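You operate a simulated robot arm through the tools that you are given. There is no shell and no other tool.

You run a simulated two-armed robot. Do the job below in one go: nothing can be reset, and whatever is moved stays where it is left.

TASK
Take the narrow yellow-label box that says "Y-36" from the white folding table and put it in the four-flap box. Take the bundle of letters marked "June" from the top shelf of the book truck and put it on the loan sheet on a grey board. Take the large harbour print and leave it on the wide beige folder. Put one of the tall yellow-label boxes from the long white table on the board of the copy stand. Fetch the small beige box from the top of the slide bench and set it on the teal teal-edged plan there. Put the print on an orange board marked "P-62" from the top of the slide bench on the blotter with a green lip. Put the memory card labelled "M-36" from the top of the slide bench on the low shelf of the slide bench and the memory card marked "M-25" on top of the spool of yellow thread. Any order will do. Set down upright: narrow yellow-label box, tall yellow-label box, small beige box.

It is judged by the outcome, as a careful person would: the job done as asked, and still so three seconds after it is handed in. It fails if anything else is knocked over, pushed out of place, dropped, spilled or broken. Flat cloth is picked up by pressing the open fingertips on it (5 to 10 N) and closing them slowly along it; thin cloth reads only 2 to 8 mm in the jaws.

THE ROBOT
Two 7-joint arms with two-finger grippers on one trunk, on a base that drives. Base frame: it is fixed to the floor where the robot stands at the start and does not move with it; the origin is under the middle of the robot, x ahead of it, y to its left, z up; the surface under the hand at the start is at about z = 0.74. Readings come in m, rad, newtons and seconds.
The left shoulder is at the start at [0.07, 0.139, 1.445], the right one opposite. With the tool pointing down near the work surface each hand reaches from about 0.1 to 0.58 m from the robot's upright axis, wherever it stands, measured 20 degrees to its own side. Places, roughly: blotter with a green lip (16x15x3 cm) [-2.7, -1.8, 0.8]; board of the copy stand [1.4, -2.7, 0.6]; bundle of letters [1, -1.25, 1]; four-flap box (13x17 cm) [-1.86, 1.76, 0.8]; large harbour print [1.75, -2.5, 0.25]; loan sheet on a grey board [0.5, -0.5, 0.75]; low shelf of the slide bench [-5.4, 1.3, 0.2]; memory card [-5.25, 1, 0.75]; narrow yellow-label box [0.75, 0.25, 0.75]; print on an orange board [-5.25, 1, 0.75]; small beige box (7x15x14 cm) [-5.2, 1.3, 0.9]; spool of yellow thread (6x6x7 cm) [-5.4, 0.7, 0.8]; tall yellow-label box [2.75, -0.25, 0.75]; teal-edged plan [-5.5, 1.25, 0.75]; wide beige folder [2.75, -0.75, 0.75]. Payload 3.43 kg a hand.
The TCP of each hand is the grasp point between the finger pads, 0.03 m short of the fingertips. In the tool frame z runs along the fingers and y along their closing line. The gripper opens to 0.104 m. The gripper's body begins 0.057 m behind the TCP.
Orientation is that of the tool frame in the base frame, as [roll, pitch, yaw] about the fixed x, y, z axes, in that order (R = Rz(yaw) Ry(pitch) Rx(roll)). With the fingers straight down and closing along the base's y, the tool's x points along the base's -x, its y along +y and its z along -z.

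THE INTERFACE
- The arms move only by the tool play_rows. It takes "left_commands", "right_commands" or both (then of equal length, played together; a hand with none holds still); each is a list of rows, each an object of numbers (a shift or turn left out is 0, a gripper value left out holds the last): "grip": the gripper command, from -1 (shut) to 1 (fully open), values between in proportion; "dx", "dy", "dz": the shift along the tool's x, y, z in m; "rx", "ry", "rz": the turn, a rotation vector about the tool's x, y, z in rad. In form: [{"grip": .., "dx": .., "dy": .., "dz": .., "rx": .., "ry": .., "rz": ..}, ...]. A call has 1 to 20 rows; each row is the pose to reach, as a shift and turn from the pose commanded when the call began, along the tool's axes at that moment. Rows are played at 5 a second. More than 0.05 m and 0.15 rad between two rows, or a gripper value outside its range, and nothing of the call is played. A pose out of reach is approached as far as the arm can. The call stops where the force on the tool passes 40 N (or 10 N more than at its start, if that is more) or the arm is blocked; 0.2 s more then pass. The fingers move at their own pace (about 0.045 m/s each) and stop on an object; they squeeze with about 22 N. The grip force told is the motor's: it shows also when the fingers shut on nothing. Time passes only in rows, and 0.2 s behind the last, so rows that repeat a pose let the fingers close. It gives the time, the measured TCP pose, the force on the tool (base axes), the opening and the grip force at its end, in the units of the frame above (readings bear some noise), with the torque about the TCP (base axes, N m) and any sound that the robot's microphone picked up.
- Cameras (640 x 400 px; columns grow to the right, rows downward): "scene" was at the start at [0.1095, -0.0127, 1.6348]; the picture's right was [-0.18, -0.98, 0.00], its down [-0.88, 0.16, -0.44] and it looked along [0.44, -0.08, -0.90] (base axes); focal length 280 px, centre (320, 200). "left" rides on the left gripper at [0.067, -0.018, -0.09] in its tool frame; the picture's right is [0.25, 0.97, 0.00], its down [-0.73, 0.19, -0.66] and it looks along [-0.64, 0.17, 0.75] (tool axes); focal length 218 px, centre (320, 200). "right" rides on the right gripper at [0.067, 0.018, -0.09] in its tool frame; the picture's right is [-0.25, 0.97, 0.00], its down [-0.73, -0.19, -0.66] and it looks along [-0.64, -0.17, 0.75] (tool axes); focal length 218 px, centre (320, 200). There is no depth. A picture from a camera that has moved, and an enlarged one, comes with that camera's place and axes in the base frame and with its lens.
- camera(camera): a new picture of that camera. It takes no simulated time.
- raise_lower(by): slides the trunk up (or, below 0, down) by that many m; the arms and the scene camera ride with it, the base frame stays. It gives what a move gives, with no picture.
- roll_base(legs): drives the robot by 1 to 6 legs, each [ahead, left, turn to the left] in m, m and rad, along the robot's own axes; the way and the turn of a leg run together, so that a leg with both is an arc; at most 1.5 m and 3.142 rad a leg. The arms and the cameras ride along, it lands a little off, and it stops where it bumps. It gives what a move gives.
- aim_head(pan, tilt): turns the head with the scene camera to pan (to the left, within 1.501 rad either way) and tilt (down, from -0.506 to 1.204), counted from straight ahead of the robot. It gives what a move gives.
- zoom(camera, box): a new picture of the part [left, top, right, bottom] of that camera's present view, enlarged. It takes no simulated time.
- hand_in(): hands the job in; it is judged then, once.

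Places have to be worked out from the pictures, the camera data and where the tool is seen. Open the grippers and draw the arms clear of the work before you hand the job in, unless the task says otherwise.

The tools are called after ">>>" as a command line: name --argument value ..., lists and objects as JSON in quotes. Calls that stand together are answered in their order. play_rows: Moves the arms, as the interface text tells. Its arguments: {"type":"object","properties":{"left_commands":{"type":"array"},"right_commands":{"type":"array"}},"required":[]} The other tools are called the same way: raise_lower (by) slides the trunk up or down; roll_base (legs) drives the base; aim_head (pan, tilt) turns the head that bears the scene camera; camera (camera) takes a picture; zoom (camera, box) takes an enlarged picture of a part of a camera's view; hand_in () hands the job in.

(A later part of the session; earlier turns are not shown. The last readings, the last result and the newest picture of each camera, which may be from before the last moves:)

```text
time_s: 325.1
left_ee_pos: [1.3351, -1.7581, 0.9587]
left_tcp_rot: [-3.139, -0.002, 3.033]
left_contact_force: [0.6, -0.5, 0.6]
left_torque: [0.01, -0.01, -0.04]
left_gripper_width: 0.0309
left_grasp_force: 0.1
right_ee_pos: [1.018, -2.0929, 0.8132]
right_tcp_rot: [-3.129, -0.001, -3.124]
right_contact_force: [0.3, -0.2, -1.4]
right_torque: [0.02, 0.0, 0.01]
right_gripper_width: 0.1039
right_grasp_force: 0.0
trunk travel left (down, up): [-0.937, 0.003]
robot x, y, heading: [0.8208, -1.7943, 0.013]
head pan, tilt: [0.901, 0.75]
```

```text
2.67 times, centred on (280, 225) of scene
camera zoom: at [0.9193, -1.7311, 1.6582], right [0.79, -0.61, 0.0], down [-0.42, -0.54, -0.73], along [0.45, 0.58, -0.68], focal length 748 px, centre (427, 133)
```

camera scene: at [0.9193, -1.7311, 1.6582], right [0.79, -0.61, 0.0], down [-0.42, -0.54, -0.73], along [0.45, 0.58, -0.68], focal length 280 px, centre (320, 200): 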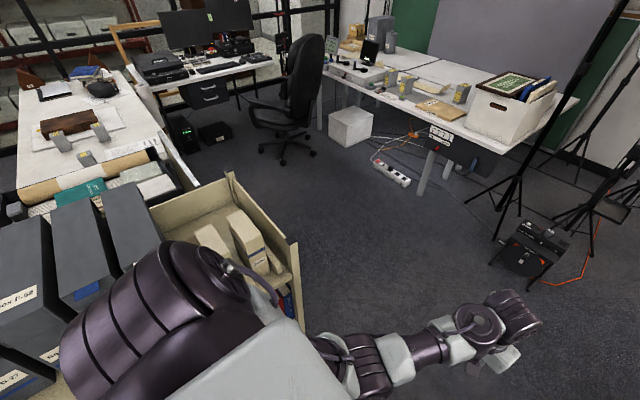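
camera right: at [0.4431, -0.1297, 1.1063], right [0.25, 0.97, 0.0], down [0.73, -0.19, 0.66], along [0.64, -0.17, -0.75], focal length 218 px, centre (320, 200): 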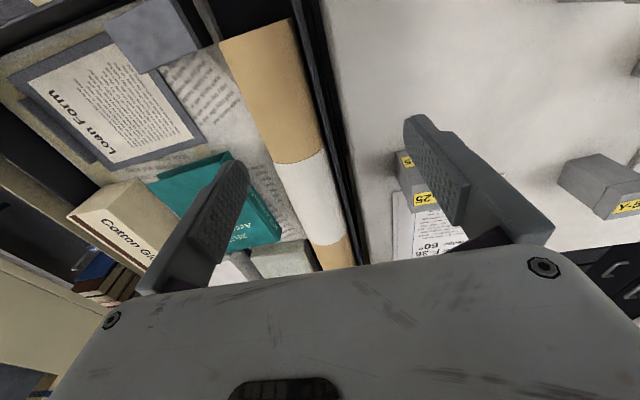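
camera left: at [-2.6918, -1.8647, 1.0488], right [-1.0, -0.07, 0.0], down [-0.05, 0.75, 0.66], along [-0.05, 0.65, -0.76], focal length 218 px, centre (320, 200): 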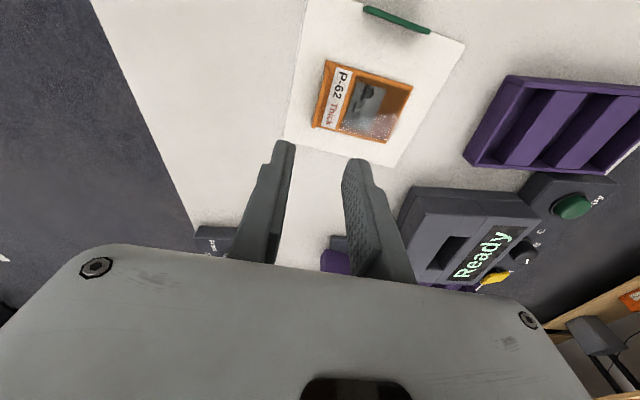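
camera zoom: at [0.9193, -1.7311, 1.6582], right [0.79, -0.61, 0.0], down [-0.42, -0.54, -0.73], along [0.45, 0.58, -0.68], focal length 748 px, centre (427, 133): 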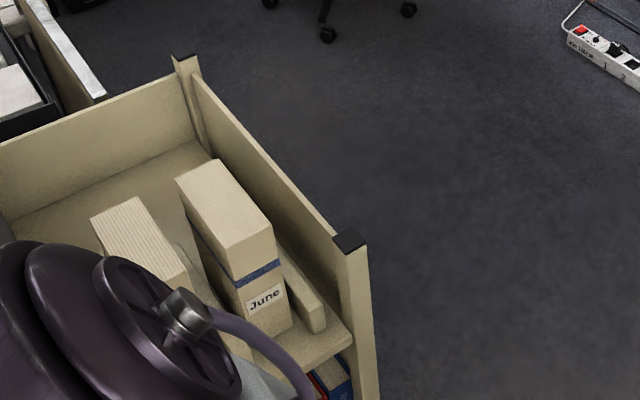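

The June bundle stands upright near the truck's east end, open toward my (south) side; the low shelf prints are R-31, T-32, W-33 — R-31 (x≈1.65) matches the large harbour print's place. First June: I move to (1.25, -2.0) and turn to face +y.

>>> roll_base --legs '[[0.42, -0.2, 0], [0, 0, 1.556]]'

>>> aim_head --pan 0.25 --tilt 0.65

>>> camera --camera "scene"

>>> zoom --camera "scene" --box '[200, 100, 440, 250]'

```text
time_s: 331.7
left_ee_pos: [1.2121, -1.4721, 0.9596]
left_tcp_rot: [-3.139, -0.002, -1.695]
left_contact_force: [-0.5, -0.4, -0.3]
left_torque: [-0.02, -0.01, 0.02]
left_gripper_width: 0.0315
left_grasp_force: 0.1
right_ee_pos: [1.5403, -1.7942, 0.8124]
right_tcp_rot: [-3.129, -0.002, -1.567]
right_contact_force: [0.6, -0.1, -0.6]
right_torque: [0.03, 0.01, -0.03]
right_gripper_width: 0.1038
right_grasp_force: 0.1
trunk travel left (down, up): [-0.937, 0.003]
robot x, y, heading: [1.2425, -1.9916, 1.567]
head pan, tilt: [0.901, 0.75]
```

```text
time_s: 332.7
left_ee_pos: [1.2122, -1.4731, 0.9591]
left_tcp_rot: [-3.14, -0.001, -1.695]
left_contact_force: [-0.4, -0.1, -0.1]
left_torque: [0.05, 0.02, 0.04]
left_gripper_width: 0.031
left_grasp_force: 0.0
right_ee_pos: [1.5413, -1.794, 0.8128]
right_tcp_rot: [-3.128, 0.0, -1.565]
right_contact_force: [0.7, 0.2, -0.1]
right_torque: [0.01, 0.01, 0.01]
right_gripper_width: 0.104
right_grasp_force: 0.0
trunk travel left (down, up): [-0.937, 0.003]
robot x, y, heading: [1.2385, -1.9841, 1.568]
head pan, tilt: [0.25, 0.649]
```

```text
taken
camera scene: at [1.2183, -1.854, 1.6667], right [0.97, 0.25, 0.0], down [0.15, -0.59, -0.8], along [-0.2, 0.77, -0.6], focal length 280 px, centre (320, 200)
```

scene: 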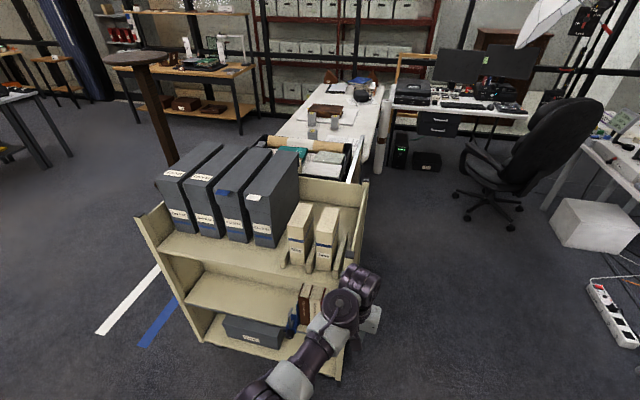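

```text
2.67 times, centred on (320, 175) of scene
camera zoom: at [1.2183, -1.854, 1.6667], right [0.97, 0.25, 0.0], down [0.15, -0.59, -0.8], along [-0.2, 0.77, -0.6], focal length 748 px, centre (320, 267)
```

zoom: 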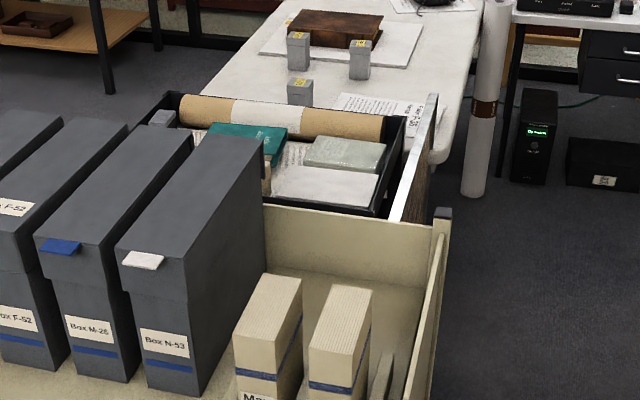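

>>> zoom --camera "scene" --box '[270, 180, 390, 290]'

>>> camera --camera "left"

```text
3.64 times, centred on (330, 235) of scene
camera zoom: at [1.2183, -1.854, 1.6667], right [0.97, 0.25, 0.0], down [0.15, -0.59, -0.8], along [-0.2, 0.77, -0.6], focal length 1020 px, centre (284, 73)
```

zoom: 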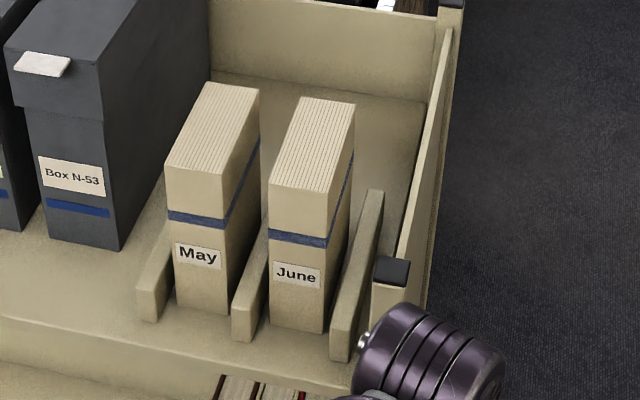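

```text
taken
camera left: at [1.2209, -1.5415, 1.049], right [-0.99, -0.13, 0.0], down [-0.1, 0.75, 0.66], along [-0.09, 0.65, -0.75], focal length 218 px, centre (320, 200)
```

left: 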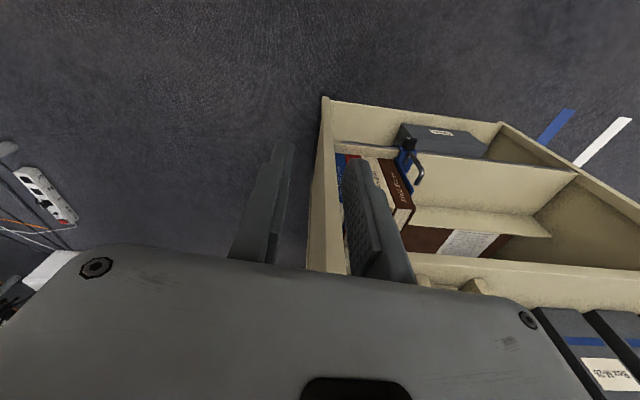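

June stands at x 1.045–1.100, y -1.23…-1.11, z≈0.87–1.058 between low dividers, with ~4 cm gaps. I raise and extend the left hand (square to the bundle, jaws ~0.085) while still clear of the truck.

>>> play_rows --left_commands '[{"grip": 0.2, "dx": -0.02, "dy": 0.038, "rz": -0.04}, {"grip": 0.4, "dx": -0.04, "dy": 0.078, "rz": -0.08}, {"grip": 0.6, "dx": -0.0586, "dy": 0.1202, "rz": -0.124}, {"grip": 0.63, "dx": -0.0586, "dy": 0.1202, "dz": -0.04, "rz": -0.124}, {"grip": 0.63, "dx": -0.0586, "dy": 0.1202, "dz": -0.08, "rz": -0.124}, {"grip": 0.63, "dx": -0.0586, "dy": 0.1202, "dz": -0.12, "rz": -0.124}, {"grip": 0.63, "dx": -0.0586, "dy": 0.1202, "dz": -0.161, "rz": -0.124}, {"grip": 0.63, "dx": -0.0586, "dy": 0.1202, "dz": -0.161, "rz": -0.124}]'

>>> camera --camera "left"

>>> camera --camera "scene"

```text
time_s: 334.5
left_ee_pos: [1.1007, -1.3935, 1.0824]
left_tcp_rot: [-3.14, 0.002, -1.568]
left_contact_force: [0.2, -0.9, 0.0]
left_torque: [0.0, -0.01, 0.04]
left_gripper_width: 0.0848
left_grasp_force: 0.0
left hand out of reach, approached as far as the arm can: row 7, 8
right_ee_pos: [1.5409, -1.7952, 0.8136]
right_tcp_rot: [-3.127, -0.001, -1.568]
right_contact_force: [0.2, -0.4, -0.3]
right_torque: [-0.02, 0.01, 0.02]
right_gripper_width: 0.104
right_grasp_force: 0.1
trunk travel left (down, up): [-0.937, 0.003]
robot x, y, heading: [1.2451, -1.9875, 1.571]
head pan, tilt: [0.25, 0.649]
```

```text
taken
camera left: at [1.1174, -1.4609, 1.1725], right [-0.97, -0.25, 0.0], down [-0.19, 0.73, 0.66], along [-0.17, 0.64, -0.75], focal length 218 px, centre (320, 200)
```

left: 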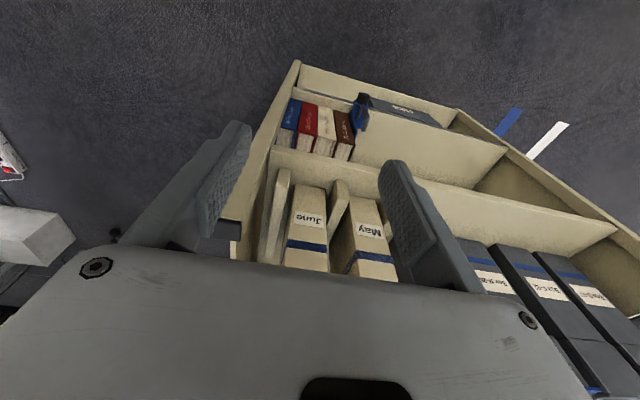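

```text
taken
camera scene: at [1.2183, -1.8541, 1.6668], right [0.97, 0.25, 0.0], down [0.15, -0.59, -0.8], along [-0.2, 0.77, -0.6], focal length 280 px, centre (320, 200)
```

scene: 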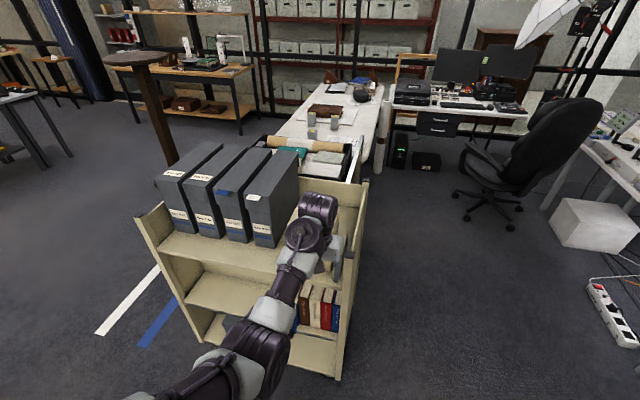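

The hand can't rise further with a vertical tool in this elbow posture, so I pitch the tool forward ~0.4 rad and then rise.

>>> play_rows --left_commands '[{"grip": 0.63, "ry": -0.13}, {"grip": 0.63, "ry": -0.26}, {"grip": 0.63, "ry": -0.4}, {"grip": 0.63, "ry": -0.4, "dz": -0.03}, {"grip": 0.63, "ry": -0.4, "dz": -0.06}, {"grip": 0.63, "ry": -0.4, "dz": -0.06}]'

>>> camera --camera "left"

>>> camera --camera "scene"

```text
time_s: 335.9
left_ee_pos: [1.1002, -1.3921, 1.1464]
left_tcp_rot: [-3.141, 0.399, -1.57]
left_contact_force: [0.4, -1.2, 0.4]
left_torque: [0.01, -0.01, 0.01]
left_gripper_width: 0.085
left_grasp_force: 0.0
right_ee_pos: [1.5395, -1.7948, 0.8129]
right_tcp_rot: [-3.127, -0.001, -1.567]
right_contact_force: [0.5, -0.6, -0.6]
right_torque: [-0.01, 0.01, -0.01]
right_gripper_width: 0.1039
right_grasp_force: 0.0
trunk travel left (down, up): [-0.937, 0.003]
robot x, y, heading: [1.241, -1.9849, 1.567]
head pan, tilt: [0.25, 0.649]
```

```text
taken
camera left: at [1.1165, -1.4903, 1.2023], right [-0.97, -0.23, -0.1], down [-0.19, 0.42, 0.89], along [-0.17, 0.88, -0.45], focal length 218 px, centre (320, 200)
```

left: 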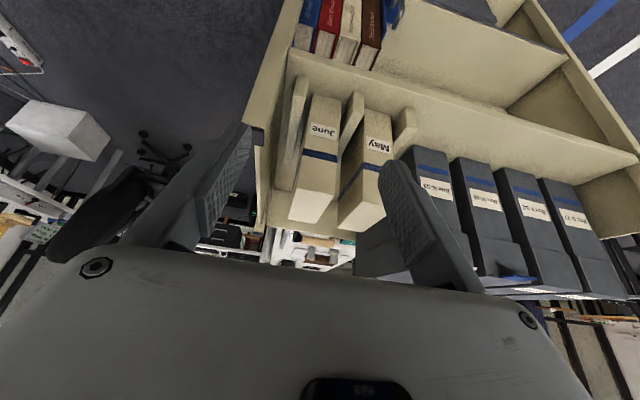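

```text
taken
camera scene: at [1.2179, -1.8543, 1.6668], right [0.97, 0.25, 0.0], down [0.15, -0.59, -0.8], along [-0.2, 0.77, -0.6], focal length 280 px, centre (320, 200)
```

scene: 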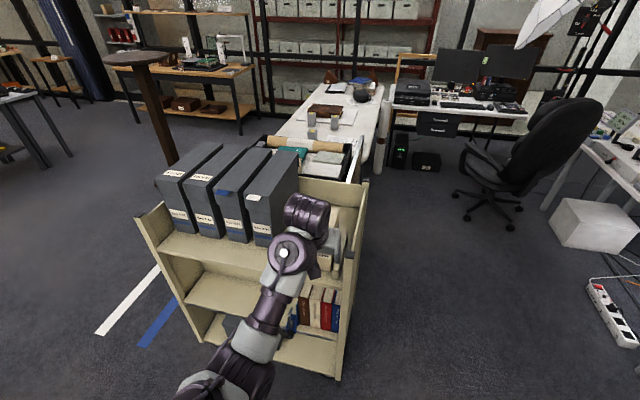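

The pitched tool reaches z≈1.146. I zoom on June to refine the position.

>>> zoom --camera "left" --box '[260, 60, 440, 240]'

```text
2.22 times, centred on (350, 150) of left
camera zoom: at [1.1165, -1.4903, 1.2023], right [-0.97, -0.23, -0.1], down [-0.19, 0.42, 0.89], along [-0.17, 0.88, -0.45], focal length 485 px, centre (253, 311)
```

zoom: 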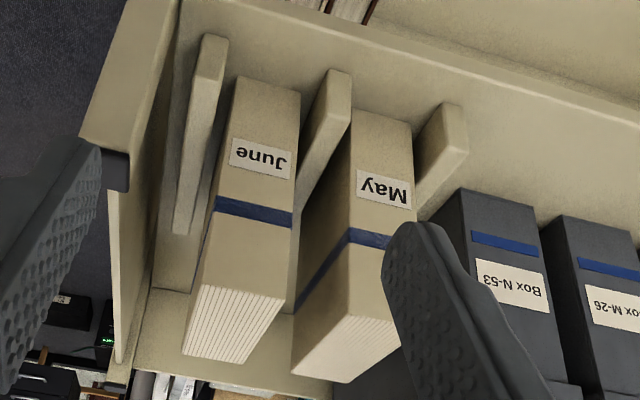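

June confirmed: centre x 1.072, front y -1.227, top z≈1.06. Keeping the arm pose, I drive ahead 0.16 m and left 0.03 m to put the jaws above and in front of it.

>>> roll_base --legs '[[0.15, 0.028, 0]]'

>>> zoom --camera "left" --box '[200, 0, 440, 240]'

>>> camera --camera "scene"

```text
time_s: 337.3
left_ee_pos: [1.0719, -1.2439, 1.146]
left_tcp_rot: [-3.14, 0.399, -1.567]
left_contact_force: [-0.6, 0.4, 0.2]
left_torque: [0.01, 0.0, -0.04]
left_gripper_width: 0.0848
left_grasp_force: 0.0
right_ee_pos: [1.5119, -1.6452, 0.8133]
right_tcp_rot: [-3.129, -0.001, -1.566]
right_contact_force: [-0.4, -0.3, -0.2]
right_torque: [0.01, 0.0, 0.0]
right_gripper_width: 0.1035
right_grasp_force: 0.0
trunk travel left (down, up): [-0.937, 0.003]
robot x, y, heading: [1.2126, -1.8347, 1.568]
head pan, tilt: [0.25, 0.649]
```

```text
1.67 times, centred on (320, 120) of left
camera zoom: at [1.0882, -1.3422, 1.2032], right [-0.97, -0.24, -0.1], down [-0.19, 0.41, 0.89], along [-0.17, 0.88, -0.45], focal length 364 px, centre (320, 333)
```

zoom: 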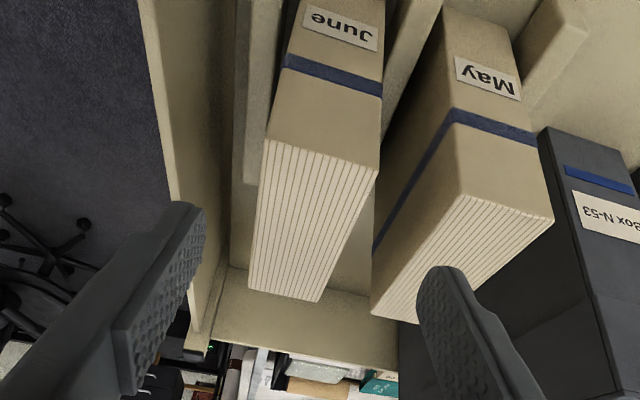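

```text
taken
camera scene: at [1.1905, -1.707, 1.6671], right [0.97, 0.25, 0.0], down [0.15, -0.58, -0.8], along [-0.2, 0.77, -0.6], focal length 280 px, centre (320, 200)
```

scene: 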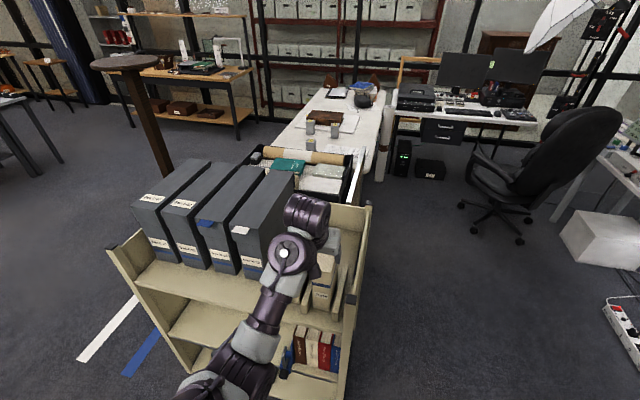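

Clearances look fine (≥1.4 cm each side). I advance down along the tool axis to the grasp point and close.

>>> play_rows --left_commands '[{"grip": 0.63, "dx": -0.002, "dz": 0.03}, {"grip": 0.63, "dx": -0.004, "dz": 0.06}, {"grip": 0.63, "dx": -0.006, "dz": 0.09}, {"grip": 0.63, "dx": -0.007, "dz": 0.115}, {"grip": 0.63, "dx": -0.007, "dz": 0.1353}, {"grip": 0.63, "dx": -0.007, "dz": 0.1353}]'

>>> camera --camera "left"

>>> zoom --camera "scene" --box '[240, 180, 400, 320]'

```text
time_s: 338.7
left_ee_pos: [1.0703, -1.1826, 1.0224]
left_tcp_rot: [-3.139, 0.399, -1.568]
left_contact_force: [-0.2, 0.8, 0.5]
left_torque: [0.0, -0.01, 0.01]
left_gripper_width: 0.0847
left_grasp_force: 0.1
right_ee_pos: [1.5114, -1.6445, 0.8128]
right_tcp_rot: [-3.128, -0.002, -1.567]
right_contact_force: [-0.1, -0.2, 0.5]
right_torque: [0.0, -0.03, -0.03]
right_gripper_width: 0.1043
right_grasp_force: 0.1
trunk travel left (down, up): [-0.937, 0.003]
robot x, y, heading: [1.2128, -1.8342, 1.565]
head pan, tilt: [0.25, 0.649]
```

```text
taken
camera left: at [1.087, -1.2794, 1.0799], right [-0.97, -0.24, -0.1], down [-0.19, 0.42, 0.89], along [-0.17, 0.88, -0.45], focal length 218 px, centre (320, 200)
```

left: 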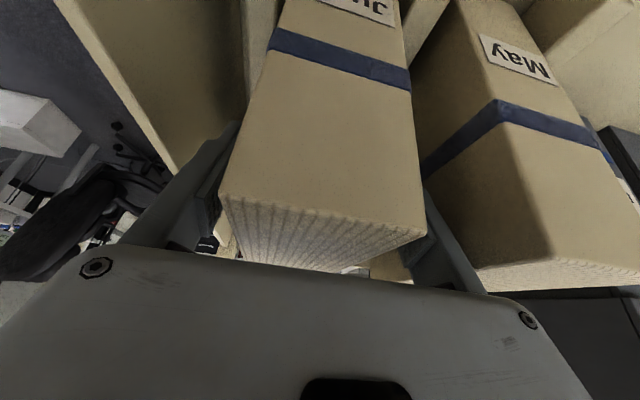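

```text
2.86 times, centred on (320, 250) of scene
camera zoom: at [1.1897, -1.703, 1.6667], right [0.97, 0.25, 0.0], down [0.15, -0.59, -0.8], along [-0.2, 0.77, -0.6], focal length 802 px, centre (320, 57)
```

zoom: 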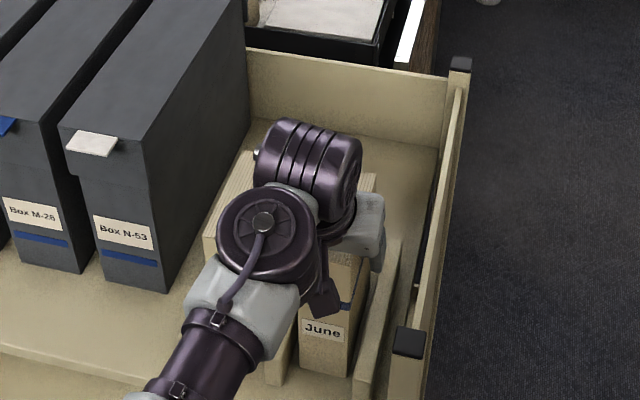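

The jaws straddle June. Closing, then lifting 7 cm straight up.

>>> play_rows --left_commands '[{"grip": 0.3}, {"grip": 0.1}, {"grip": -0.2}, {"grip": -1}, {"grip": -1}, {"grip": -1}]'

>>> play_rows --left_commands '[{"grip": -1, "dx": -0.0039, "dz": -0.0092}, {"grip": -1, "dx": -0.0097, "dz": -0.023}, {"grip": -1, "dx": -0.0175, "dz": -0.0415}, {"grip": -1, "dx": -0.0253, "dz": -0.0599}, {"grip": -1, "dx": -0.0291, "dz": -0.0691}, {"grip": -1, "dx": -0.0291, "dz": -0.0691}]'

>>> camera --camera "left"

>>> zoom --camera "scene" --box '[240, 180, 400, 320]'

```text
time_s: 340.1
left_ee_pos: [1.0705, -1.1829, 1.0226]
left_tcp_rot: [-3.139, 0.397, -1.568]
left_contact_force: [0.9, 0.2, -0.5]
left_torque: [-0.07, -0.05, -0.04]
left_gripper_width: 0.0537
left_grasp_force: 22.1
right_ee_pos: [1.5121, -1.6425, 0.8122]
right_tcp_rot: [-3.128, -0.001, -1.566]
right_contact_force: [0.6, -0.1, 1.0]
right_torque: [-0.01, 0.01, 0.0]
right_gripper_width: 0.1037
right_grasp_force: 0.0
trunk travel left (down, up): [-0.937, 0.003]
robot x, y, heading: [1.2105, -1.8334, 1.568]
head pan, tilt: [0.25, 0.649]
```

```text
time_s: 341.5
left_ee_pos: [1.0719, -1.1828, 1.0987]
left_tcp_rot: [-3.14, 0.397, -1.569]
left_contact_force: [0.5, 0.4, -4.3]
left_torque: [-0.05, 0.01, 0.02]
left_gripper_width: 0.0536
left_grasp_force: 22.0
right_ee_pos: [1.5109, -1.6428, 0.8113]
right_tcp_rot: [-3.128, -0.002, -1.564]
right_contact_force: [0.1, 0.0, -0.4]
right_torque: [0.01, 0.0, 0.03]
right_gripper_width: 0.1041
right_grasp_force: 0.0
trunk travel left (down, up): [-0.937, 0.003]
robot x, y, heading: [1.2122, -1.8373, 1.564]
head pan, tilt: [0.25, 0.649]
```

```text
taken
camera left: at [1.0878, -1.2803, 1.1552], right [-0.97, -0.24, -0.1], down [-0.19, 0.42, 0.89], along [-0.17, 0.88, -0.45], focal length 218 px, centre (320, 200)
```

left: 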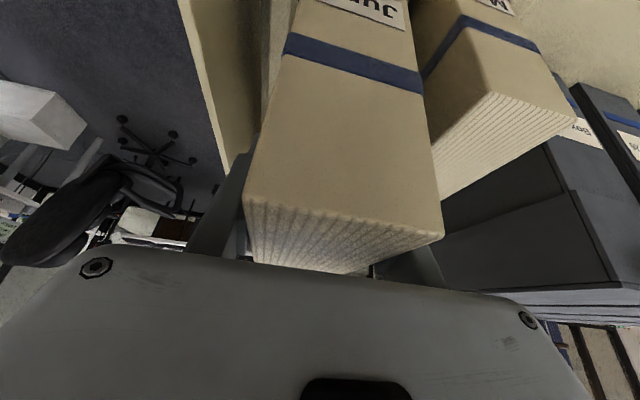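

```text
2.86 times, centred on (320, 250) of scene
camera zoom: at [1.1896, -1.7023, 1.6666], right [0.97, 0.25, 0.0], down [0.15, -0.59, -0.8], along [-0.2, 0.77, -0.61], focal length 802 px, centre (320, 57)
```

zoom: 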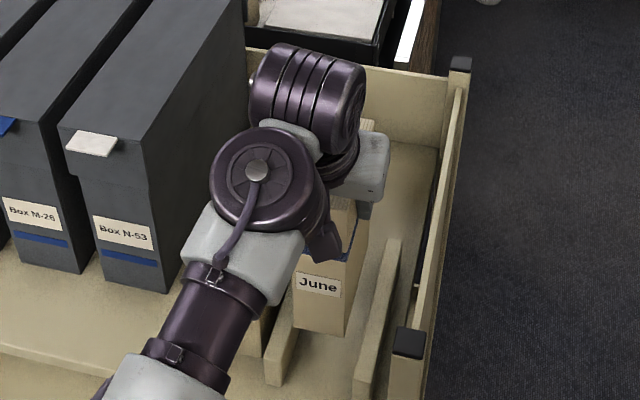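

June is held and lifted clear of the dividers. I back out 0.25 m, strafe left (west) past the truck, then go north toward the drawer unit with the loan sheet.

>>> roll_base --legs '[[-0.25, 0, 0]]'

>>> camera --camera "scene"

>>> roll_base --legs '[[0.05, 1.4, 0], [0, 0.25, 0]]'

>>> aim_head --pan 0.0 --tilt 0.5

>>> camera --camera "scene"

```text
time_s: 343.3
left_ee_pos: [1.0711, -1.4341, 1.097]
left_tcp_rot: [-3.138, 0.397, -1.569]
left_contact_force: [0.8, -0.9, -4.8]
left_torque: [-0.05, 0.0, 0.01]
left_gripper_width: 0.0536
left_grasp_force: 22.0
right_ee_pos: [1.5108, -1.8943, 0.8118]
right_tcp_rot: [-3.125, -0.003, -1.568]
right_contact_force: [-0.9, 0.3, -0.6]
right_torque: [-0.02, 0.01, 0.0]
right_gripper_width: 0.1041
right_grasp_force: 0.1
trunk travel left (down, up): [-0.937, 0.003]
robot x, y, heading: [1.211, -2.0904, 1.573]
head pan, tilt: [0.25, 0.649]
```

```text
taken
camera scene: at [1.1896, -1.953, 1.6664], right [0.97, 0.25, 0.0], down [0.15, -0.59, -0.8], along [-0.2, 0.77, -0.61], focal length 280 px, centre (320, 200)
```

scene: 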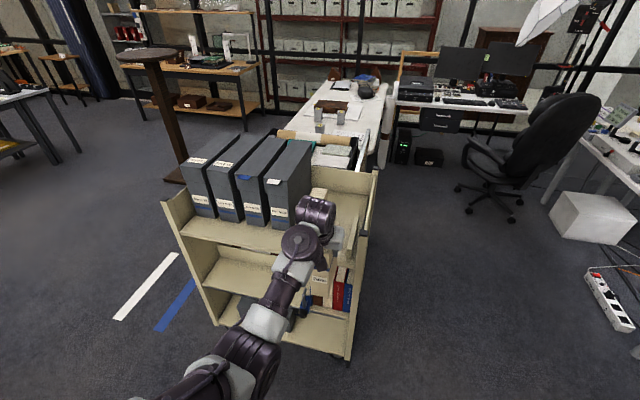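

```text
time_s: 351.8
left_ee_pos: [-0.5913, -1.3865, 1.0984]
left_tcp_rot: [-3.141, 0.398, -1.57]
left_contact_force: [0.6, 0.2, -3.9]
left_torque: [-0.04, -0.02, 0.02]
left_gripper_width: 0.0536
left_grasp_force: 21.9
right_ee_pos: [-0.1503, -1.8475, 0.8124]
right_tcp_rot: [-3.127, -0.002, -1.569]
right_contact_force: [0.5, -0.3, -0.4]
right_torque: [0.0, 0.01, 0.0]
right_gripper_width: 0.1037
right_grasp_force: 0.0
trunk travel left (down, up): [-0.937, 0.003]
robot x, y, heading: [-0.4493, -2.0405, 1.566]
head pan, tilt: [0.25, 0.649]
```

```text
time_s: 352.6
left_ee_pos: [-0.5934, -1.3858, 1.0981]
left_tcp_rot: [-3.137, 0.398, -1.571]
left_contact_force: [-0.2, 0.3, -4.6]
left_torque: [-0.06, -0.03, 0.01]
left_gripper_width: 0.0536
left_grasp_force: 22.3
right_ee_pos: [-0.1527, -1.8463, 0.814]
right_tcp_rot: [-3.127, -0.001, -1.57]
right_contact_force: [-0.6, 0.4, -0.1]
right_torque: [0.01, -0.01, 0.01]
right_gripper_width: 0.1039
right_grasp_force: 0.0
trunk travel left (down, up): [-0.937, 0.003]
robot x, y, heading: [-0.4543, -2.0385, 1.573]
head pan, tilt: [0.0, 0.499]
```

```text
taken
camera scene: at [-0.4552, -1.899, 1.68], right [1.0, 0.0, 0.0], down [0.0, -0.48, -0.88], along [0.0, 0.88, -0.48], focal length 280 px, centre (320, 200)
```

scene: 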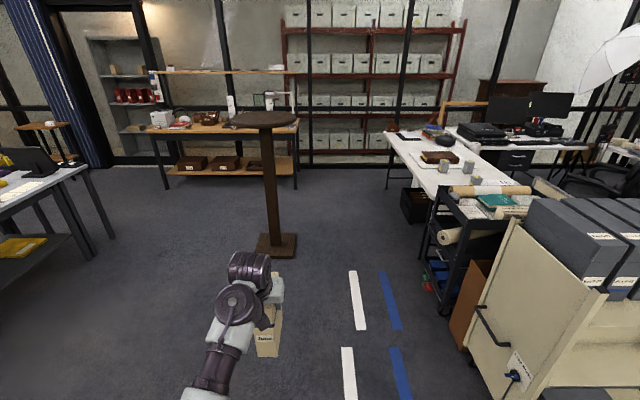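

The way north is open. I drive ahead 0.8 m, turn right to face +x, and look at the drawer unit with the loan sheet.

>>> roll_base --legs '[[0.8, 0, 0], [0, 0, -1.57]]'

>>> aim_head --pan 0.4 --tilt 0.65

>>> camera --camera "scene"

>>> zoom --camera "scene" --box '[200, 100, 440, 250]'

```text
time_s: 360.7
left_ee_pos: [0.1897, -1.0835, 1.0985]
left_tcp_rot: [-3.141, 0.399, -3.113]
left_contact_force: [0.1, 0.3, -4.4]
left_torque: [-0.04, 0.03, -0.03]
left_gripper_width: 0.0536
left_grasp_force: 22.4
right_ee_pos: [-0.258, -1.5354, 0.8134]
right_tcp_rot: [-3.129, -0.002, -3.11]
right_contact_force: [0.5, -0.2, -0.4]
right_torque: [0.0, 0.0, -0.01]
right_gripper_width: 0.1041
right_grasp_force: 0.1
trunk travel left (down, up): [-0.937, 0.003]
robot x, y, heading: [-0.4573, -1.2408, 0.026]
head pan, tilt: [0.0, 0.499]
```

```text
time_s: 361.5
left_ee_pos: [0.1901, -1.0832, 1.0984]
left_tcp_rot: [-3.139, 0.397, -3.111]
left_contact_force: [0.4, -0.2, -3.7]
left_torque: [-0.01, 0.06, 0.01]
left_gripper_width: 0.0535
left_grasp_force: 21.6
right_ee_pos: [-0.2577, -1.5355, 0.8134]
right_tcp_rot: [-3.127, -0.001, -3.111]
right_contact_force: [0.0, 0.4, 0.2]
right_torque: [-0.02, 0.01, 0.03]
right_gripper_width: 0.1041
right_grasp_force: 0.0
trunk travel left (down, up): [-0.937, 0.003]
robot x, y, heading: [-0.4615, -1.2394, 0.027]
head pan, tilt: [0.4, 0.649]
```

```text
taken
camera scene: at [-0.3305, -1.2069, 1.6667], right [0.41, -0.91, 0.0], down [-0.55, -0.25, -0.8], along [0.73, 0.33, -0.6], focal length 280 px, centre (320, 200)
```

scene: 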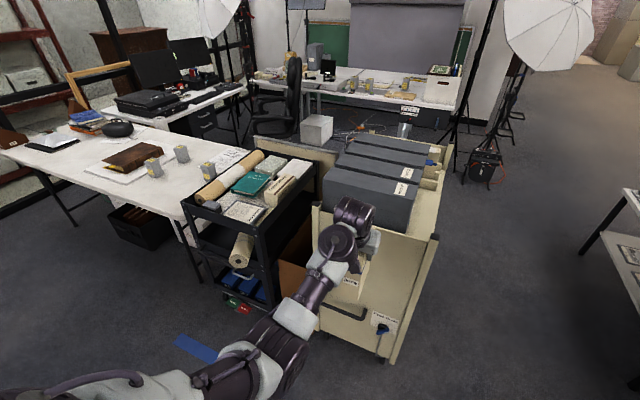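

```text
2.67 times, centred on (320, 175) of scene
camera zoom: at [-0.3305, -1.2069, 1.6667], right [0.41, -0.91, 0.0], down [-0.55, -0.25, -0.8], along [0.73, 0.33, -0.6], focal length 748 px, centre (320, 267)
```

zoom: 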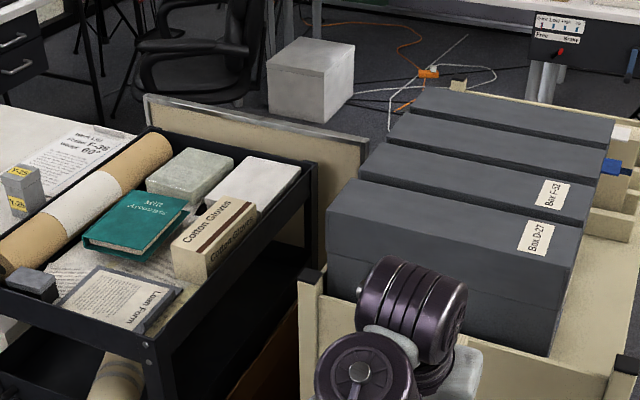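

Loan sheet on its grey board: x 0.41–0.54, y -0.525…-0.347, z≈0.80 on the black cart. I strafe left to y≈-0.575 and square up, then check again before moving over it.

>>> roll_base --legs '[[0, 0.66, -0.027]]'

>>> aim_head --pan 0.15 --tilt 0.8

>>> camera --camera "scene"

>>> zoom --camera "scene" --box '[200, 150, 440, 300]'

```text
time_s: 365.2
left_ee_pos: [0.1875, -0.4513, 1.0991]
left_tcp_rot: [-3.138, 0.397, 3.138]
left_contact_force: [0.3, -0.5, -4.4]
left_torque: [-0.02, 0.07, -0.02]
left_gripper_width: 0.0537
left_grasp_force: 22.2
right_ee_pos: [-0.2736, -0.8899, 0.813]
right_tcp_rot: [-3.127, -0.002, 3.14]
right_contact_force: [0.2, 0.4, 0.1]
right_torque: [-0.02, 0.02, 0.0]
right_gripper_width: 0.104
right_grasp_force: 0.1
trunk travel left (down, up): [-0.937, 0.003]
robot x, y, heading: [-0.4665, -0.5874, -0.009]
head pan, tilt: [0.4, 0.649]
```

```text
time_s: 365.9
left_ee_pos: [0.1891, -0.4502, 1.0978]
left_tcp_rot: [-3.138, 0.399, 3.137]
left_contact_force: [0.3, -0.8, -4.0]
left_torque: [0.0, 0.07, -0.02]
left_gripper_width: 0.0537
left_grasp_force: 22.1
right_ee_pos: [-0.2735, -0.8896, 0.8126]
right_tcp_rot: [-3.127, -0.002, 3.139]
right_contact_force: [0.3, 0.0, -0.6]
right_torque: [-0.03, -0.06, 0.05]
right_gripper_width: 0.1039
right_grasp_force: 0.0
trunk travel left (down, up): [-0.937, 0.003]
robot x, y, heading: [-0.4624, -0.5887, -0.003]
head pan, tilt: [0.15, 0.799]
```

```text
taken
camera scene: at [-0.3365, -0.5792, 1.6541], right [0.14, -0.99, 0.0], down [-0.71, -0.1, -0.7], along [0.69, 0.1, -0.72], focal length 280 px, centre (320, 200)
```

scene: 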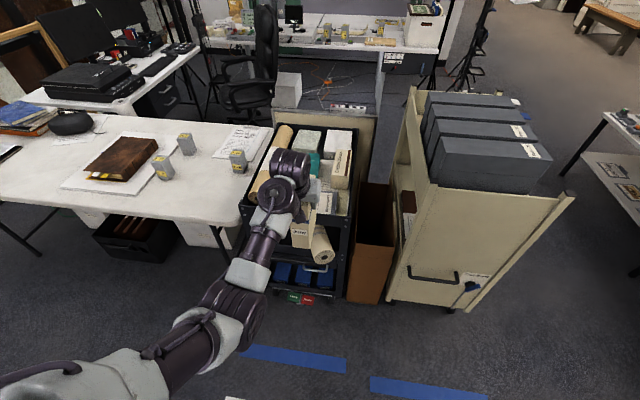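

```text
2.67 times, centred on (320, 225) of scene
camera zoom: at [-0.3365, -0.5792, 1.6541], right [0.14, -0.99, 0.0], down [-0.71, -0.1, -0.7], along [0.69, 0.1, -0.72], focal length 748 px, centre (320, 133)
```

zoom: 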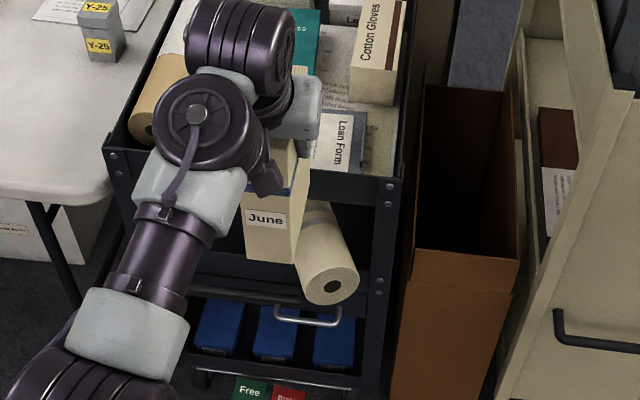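

Everything agrees; the sheet centre is (0.474, -0.436). I drive ahead 0.27 m to bring June over it.

>>> roll_base --legs '[[0.268, 0.014, 0]]'

>>> camera --camera "scene"

>>> zoom --camera "scene" --box '[220, 170, 420, 320]'

>>> camera --camera "left"

```text
time_s: 367.8
left_ee_pos: [0.4512, -0.4339, 1.0996]
left_tcp_rot: [-3.141, 0.399, -3.141]
left_contact_force: [0.1, -1.1, -4.1]
left_torque: [-0.01, 0.06, 0.01]
left_gripper_width: 0.0538
left_grasp_force: 21.7
right_ee_pos: [-0.0083, -0.8749, 0.8129]
right_tcp_rot: [-3.128, -0.001, -3.138]
right_contact_force: [-0.2, 0.6, 0.3]
right_torque: [-0.01, 0.0, 0.01]
right_gripper_width: 0.1041
right_grasp_force: 0.1
trunk travel left (down, up): [-0.937, 0.003]
robot x, y, heading: [-0.201, -0.5735, -0.002]
head pan, tilt: [0.15, 0.799]
```

```text
taken
camera scene: at [-0.0747, -0.5659, 1.6543], right [0.15, -0.99, 0.0], down [-0.71, -0.11, -0.7], along [0.69, 0.1, -0.72], focal length 280 px, centre (320, 200)
```

scene: 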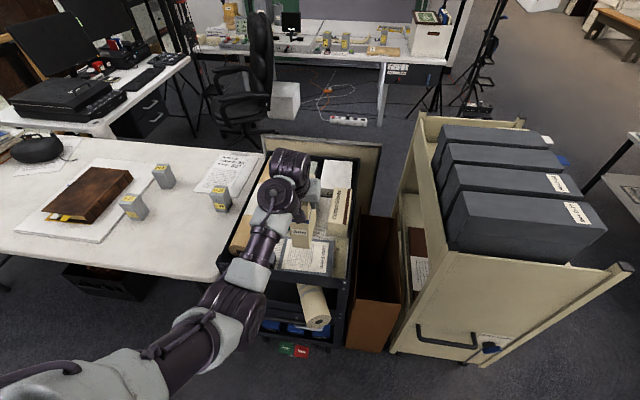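

```text
2.67 times, centred on (320, 245) of scene
camera zoom: at [-0.0747, -0.5659, 1.6543], right [0.15, -0.99, 0.0], down [-0.71, -0.11, -0.7], along [0.69, 0.1, -0.72], focal length 748 px, centre (320, 80)
```

zoom: 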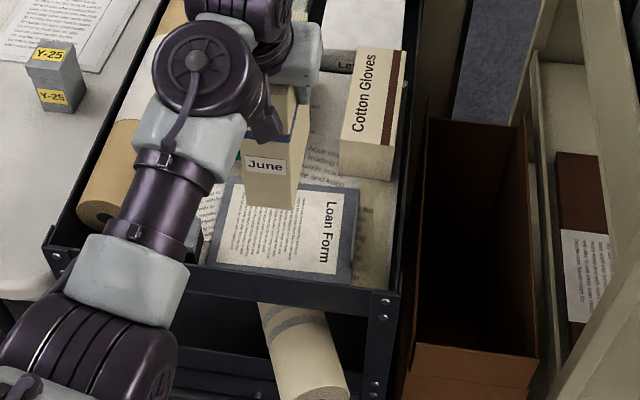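

```text
taken
camera left: at [0.3527, -0.4527, 1.1558], right [-0.23, 0.97, -0.1], down [0.42, 0.19, 0.89], along [0.88, 0.17, -0.45], focal length 218 px, centre (320, 200)
```

left: 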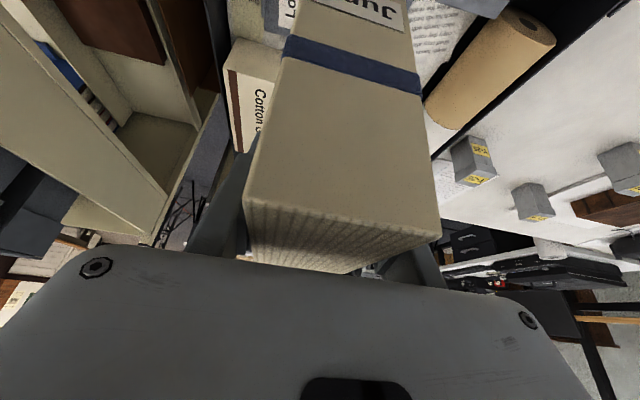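

June is centred over the sheet (x 0.407–0.527). I lower with the trunk: 11 cm first, then small steps.

>>> raise_lower --by -0.11

>>> zoom --camera "scene" --box '[220, 170, 420, 320]'

```text
time_s: 369.2
left_ee_pos: [0.4524, -0.435, 0.9883]
left_tcp_rot: [-3.139, 0.398, -3.139]
left_contact_force: [0.2, 0.6, -5.1]
left_torque: [0.01, 0.02, 0.0]
left_gripper_width: 0.0536
left_grasp_force: 22.7
right_ee_pos: [-0.0081, -0.8742, 0.7028]
right_tcp_rot: [-3.127, -0.004, -3.139]
right_contact_force: [-0.2, -0.9, 0.3]
right_torque: [0.01, 0.01, -0.01]
right_gripper_width: 0.1038
right_grasp_force: 0.1
trunk travel left (down, up): [-0.827, 0.113]
robot x, y, heading: [-0.2001, -0.5731, 0.003]
head pan, tilt: [0.15, 0.799]
```

```text
2.67 times, centred on (320, 245) of scene
camera zoom: at [-0.0724, -0.5657, 1.5441], right [0.15, -0.99, 0.0], down [-0.71, -0.11, -0.7], along [0.69, 0.1, -0.72], focal length 748 px, centre (320, 80)
```

zoom: 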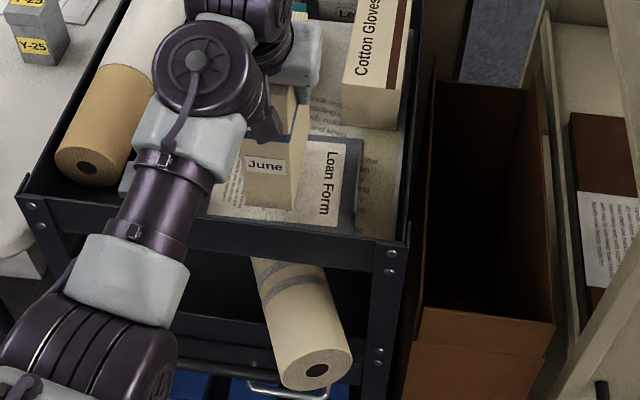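

>>> raise_lower --by -0.01

>>> raise_lower --by -0.004

>>> zoom --camera "scene" --box '[220, 170, 420, 320]'

```text
time_s: 369.8
left_ee_pos: [0.4509, -0.4347, 0.9784]
left_tcp_rot: [-3.14, 0.399, -3.141]
left_contact_force: [0.4, -0.2, -4.3]
left_torque: [0.0, 0.08, -0.03]
left_gripper_width: 0.0537
left_grasp_force: 22.2
right_ee_pos: [-0.0081, -0.8755, 0.6937]
right_tcp_rot: [-3.128, -0.004, -3.137]
right_contact_force: [-0.2, 0.8, -0.2]
right_torque: [0.02, -0.02, 0.01]
right_gripper_width: 0.1042
right_grasp_force: 0.1
trunk travel left (down, up): [-0.817, 0.123]
robot x, y, heading: [-0.2003, -0.5778, 0.003]
head pan, tilt: [0.15, 0.799]
```

```text
time_s: 370.4
left_ee_pos: [0.451, -0.4341, 0.9734]
left_tcp_rot: [-3.139, 0.395, 3.141]
left_contact_force: [-1.1, -0.6, -4.9]
left_torque: [0.02, 0.05, -0.02]
left_gripper_width: 0.0538
left_grasp_force: 21.8
right_ee_pos: [-0.0084, -0.8745, 0.6881]
right_tcp_rot: [-3.126, -0.004, -3.137]
right_contact_force: [0.3, 0.2, -1.1]
right_torque: [-0.01, -0.03, -0.01]
right_gripper_width: 0.1038
right_grasp_force: 0.1
trunk travel left (down, up): [-0.813, 0.127]
robot x, y, heading: [-0.1981, -0.5771, -0.0]
head pan, tilt: [0.15, 0.799]
```

```text
2.67 times, centred on (320, 245) of scene
camera zoom: at [-0.0722, -0.5658, 1.53], right [0.15, -0.99, 0.0], down [-0.71, -0.11, -0.7], along [0.69, 0.1, -0.72], focal length 748 px, centre (320, 80)
```

zoom: 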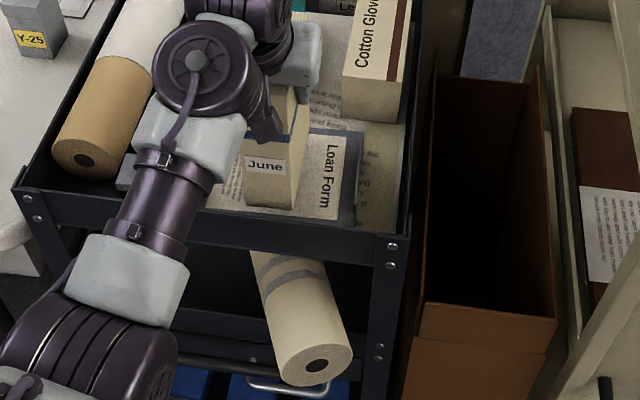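

>>> raise_lower --by -0.005

>>> raise_lower --by -0.004

>>> raise_lower --by -0.004

>>> zoom --camera "scene" --box '[250, 190, 370, 280]'

```text
time_s: 370.9
left_ee_pos: [0.4519, -0.4341, 0.9697]
left_tcp_rot: [-3.139, 0.397, -3.139]
left_contact_force: [-0.2, -0.5, -4.2]
left_torque: [-0.02, 0.09, 0.01]
left_gripper_width: 0.0535
left_grasp_force: 21.9
right_ee_pos: [-0.0084, -0.8753, 0.6835]
right_tcp_rot: [-3.128, -0.004, -3.138]
right_contact_force: [-0.1, 1.3, -0.4]
right_torque: [0.02, 0.01, 0.02]
right_gripper_width: 0.1038
right_grasp_force: 0.0
trunk travel left (down, up): [-0.808, 0.132]
robot x, y, heading: [-0.2006, -0.5779, -0.002]
head pan, tilt: [0.15, 0.799]
```

```text
time_s: 371.4
left_ee_pos: [0.452, -0.4343, 0.9648]
left_tcp_rot: [-3.14, 0.397, -3.14]
left_contact_force: [0.3, -0.3, -5.0]
left_torque: [-0.03, 0.03, -0.01]
left_gripper_width: 0.0537
left_grasp_force: 22.3
right_ee_pos: [-0.0091, -0.8749, 0.6792]
right_tcp_rot: [-3.128, -0.003, -3.139]
right_contact_force: [-0.3, -0.3, 0.4]
right_torque: [0.0, -0.01, -0.03]
right_gripper_width: 0.104
right_grasp_force: 0.2
trunk travel left (down, up): [-0.804, 0.136]
robot x, y, heading: [-0.2023, -0.5765, 0.001]
head pan, tilt: [0.15, 0.799]
```

```text
time_s: 371.9
left_ee_pos: [0.4528, -0.434, 0.9617]
left_tcp_rot: [-3.139, 0.396, -3.14]
left_contact_force: [0.0, -0.1, -3.9]
left_torque: [-0.01, 0.06, -0.03]
left_gripper_width: 0.0539
left_grasp_force: 21.8
right_ee_pos: [-0.0092, -0.8744, 0.6754]
right_tcp_rot: [-3.127, -0.004, -3.139]
right_contact_force: [-1.5, 0.4, 0.0]
right_torque: [0.0, 0.0, -0.04]
right_gripper_width: 0.1039
right_grasp_force: 0.1
trunk travel left (down, up): [-0.8, 0.14]
robot x, y, heading: [-0.2, -0.5799, -0.003]
head pan, tilt: [0.15, 0.799]
```

```text
4.44 times, centred on (310, 235) of scene
camera zoom: at [-0.0722, -0.5658, 1.517], right [0.15, -0.99, 0.0], down [-0.71, -0.11, -0.7], along [0.69, 0.1, -0.72], focal length 1247 px, centre (364, 44)
```

zoom: 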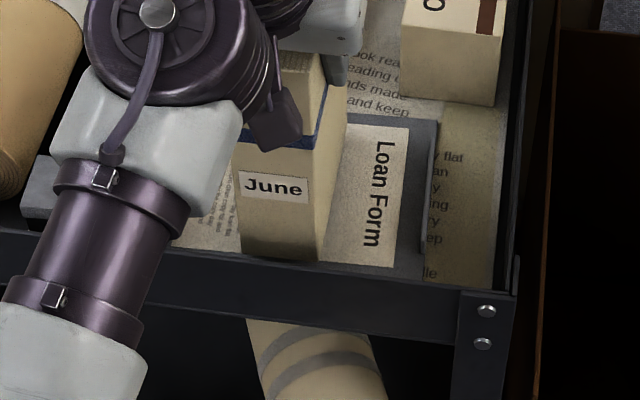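

>>> raise_lower --by -0.004

>>> raise_lower --by -0.003

>>> raise_lower --by -0.003

```text
time_s: 372.5
left_ee_pos: [0.4516, -0.4348, 0.9572]
left_tcp_rot: [-3.139, 0.397, -3.14]
left_contact_force: [-0.3, 0.1, -4.2]
left_torque: [-0.04, 0.04, 0.03]
left_gripper_width: 0.0538
left_grasp_force: 22.2
right_ee_pos: [-0.0078, -0.8751, 0.6723]
right_tcp_rot: [-3.127, -0.004, -3.139]
right_contact_force: [0.2, 0.7, 0.2]
right_torque: [0.02, -0.03, 0.02]
right_gripper_width: 0.104
right_grasp_force: 0.2
trunk travel left (down, up): [-0.796, 0.144]
robot x, y, heading: [-0.2007, -0.5758, 0.001]
head pan, tilt: [0.15, 0.799]
```

```text
time_s: 373.0
left_ee_pos: [0.4524, -0.4348, 0.9549]
left_tcp_rot: [-3.141, 0.396, -3.14]
left_contact_force: [-0.5, -0.4, -3.9]
left_torque: [0.0, 0.07, 0.01]
left_gripper_width: 0.0533
left_grasp_force: 21.4
right_ee_pos: [-0.0091, -0.8756, 0.6692]
right_tcp_rot: [-3.128, -0.003, -3.139]
right_contact_force: [-0.4, 0.3, -0.1]
right_torque: [-0.01, 0.0, 0.01]
right_gripper_width: 0.1041
right_grasp_force: 0.0
trunk travel left (down, up): [-0.793, 0.147]
robot x, y, heading: [-0.2003, -0.5769, 0.002]
head pan, tilt: [0.15, 0.799]
```

```text
time_s: 373.5
left_ee_pos: [0.4525, -0.4348, 0.9516]
left_tcp_rot: [-3.139, 0.397, -3.141]
left_contact_force: [-1.0, -0.4, -4.5]
left_torque: [-0.01, 0.02, 0.0]
left_gripper_width: 0.0538
left_grasp_force: 22.1
right_ee_pos: [-0.0086, -0.875, 0.6658]
right_tcp_rot: [-3.128, -0.005, -3.136]
right_contact_force: [-0.3, 0.2, 1.0]
right_torque: [-0.02, 0.02, -0.02]
right_gripper_width: 0.1043
right_grasp_force: 0.2
trunk travel left (down, up): [-0.79, 0.15]
robot x, y, heading: [-0.2016, -0.5751, 0.0]
head pan, tilt: [0.15, 0.799]
```

>>> raise_lower --by -0.003

>>> raise_lower --by -0.003

>>> raise_lower --by -0.003

>>> zoom --camera "scene" --box '[250, 190, 370, 280]'

```text
time_s: 374.0
left_ee_pos: [0.4512, -0.4355, 0.9483]
left_tcp_rot: [-3.141, 0.397, -3.14]
left_contact_force: [-0.4, 0.3, -2.4]
left_torque: [0.09, -0.11, 0.0]
left_gripper_width: 0.0535
left_grasp_force: 21.8
right_ee_pos: [-0.0078, -0.8753, 0.6635]
right_tcp_rot: [-3.128, -0.001, -3.139]
right_contact_force: [-0.9, 0.5, 0.6]
right_torque: [-0.03, -0.05, 0.04]
right_gripper_width: 0.1041
right_grasp_force: 0.0
trunk travel left (down, up): [-0.787, 0.153]
robot x, y, heading: [-0.2021, -0.5749, 0.003]
head pan, tilt: [0.15, 0.799]
```

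```text
time_s: 374.6
left_ee_pos: [0.4519, -0.4349, 0.9494]
left_tcp_rot: [-3.139, 0.403, -3.14]
left_contact_force: [0.3, 2.3, 13.0]
left_torque: [0.33, 0.62, -0.02]
left_gripper_width: 0.0537
left_grasp_force: 22.1
right_ee_pos: [-0.0099, -0.8736, 0.6596]
right_tcp_rot: [-3.129, 0.001, -3.139]
right_contact_force: [-0.4, -0.5, 0.2]
right_torque: [0.0, -0.01, -0.01]
right_gripper_width: 0.1039
right_grasp_force: 0.1
trunk travel left (down, up): [-0.784, 0.156]
robot x, y, heading: [-0.1996, -0.5753, -0.002]
head pan, tilt: [0.15, 0.799]
```

```text
time_s: 375.1
left_ee_pos: [0.4499, -0.4349, 0.9461]
left_tcp_rot: [-3.138, 0.406, -3.139]
left_contact_force: [-0.5, 4.8, 29.9]
left_torque: [0.53, -0.24, 0.15]
left_gripper_width: 0.0533
left_grasp_force: 19.5
right_ee_pos: [-0.0088, -0.8753, 0.6573]
right_tcp_rot: [-3.127, 0.001, -3.138]
right_contact_force: [-0.2, -0.4, 0.4]
right_torque: [-0.01, 0.03, 0.0]
right_gripper_width: 0.104
right_grasp_force: 0.1
trunk travel left (down, up): [-0.781, 0.159]
robot x, y, heading: [-0.2018, -0.5802, 0.0]
head pan, tilt: [0.15, 0.799]
```

```text
4.44 times, centred on (310, 235) of scene
camera zoom: at [-0.0764, -0.5665, 1.4986], right [0.15, -0.99, 0.0], down [-0.71, -0.11, -0.7], along [0.69, 0.1, -0.72], focal length 1247 px, centre (364, 44)
```

zoom: 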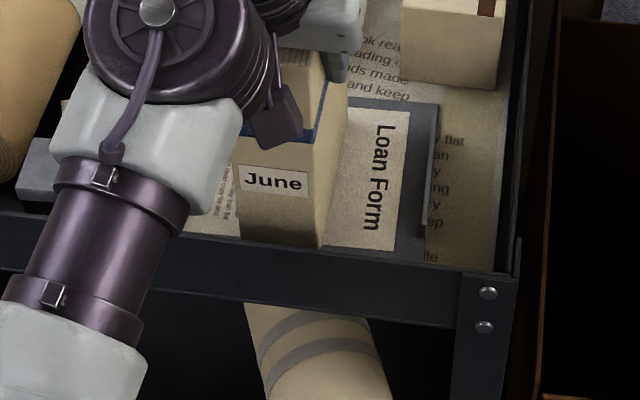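

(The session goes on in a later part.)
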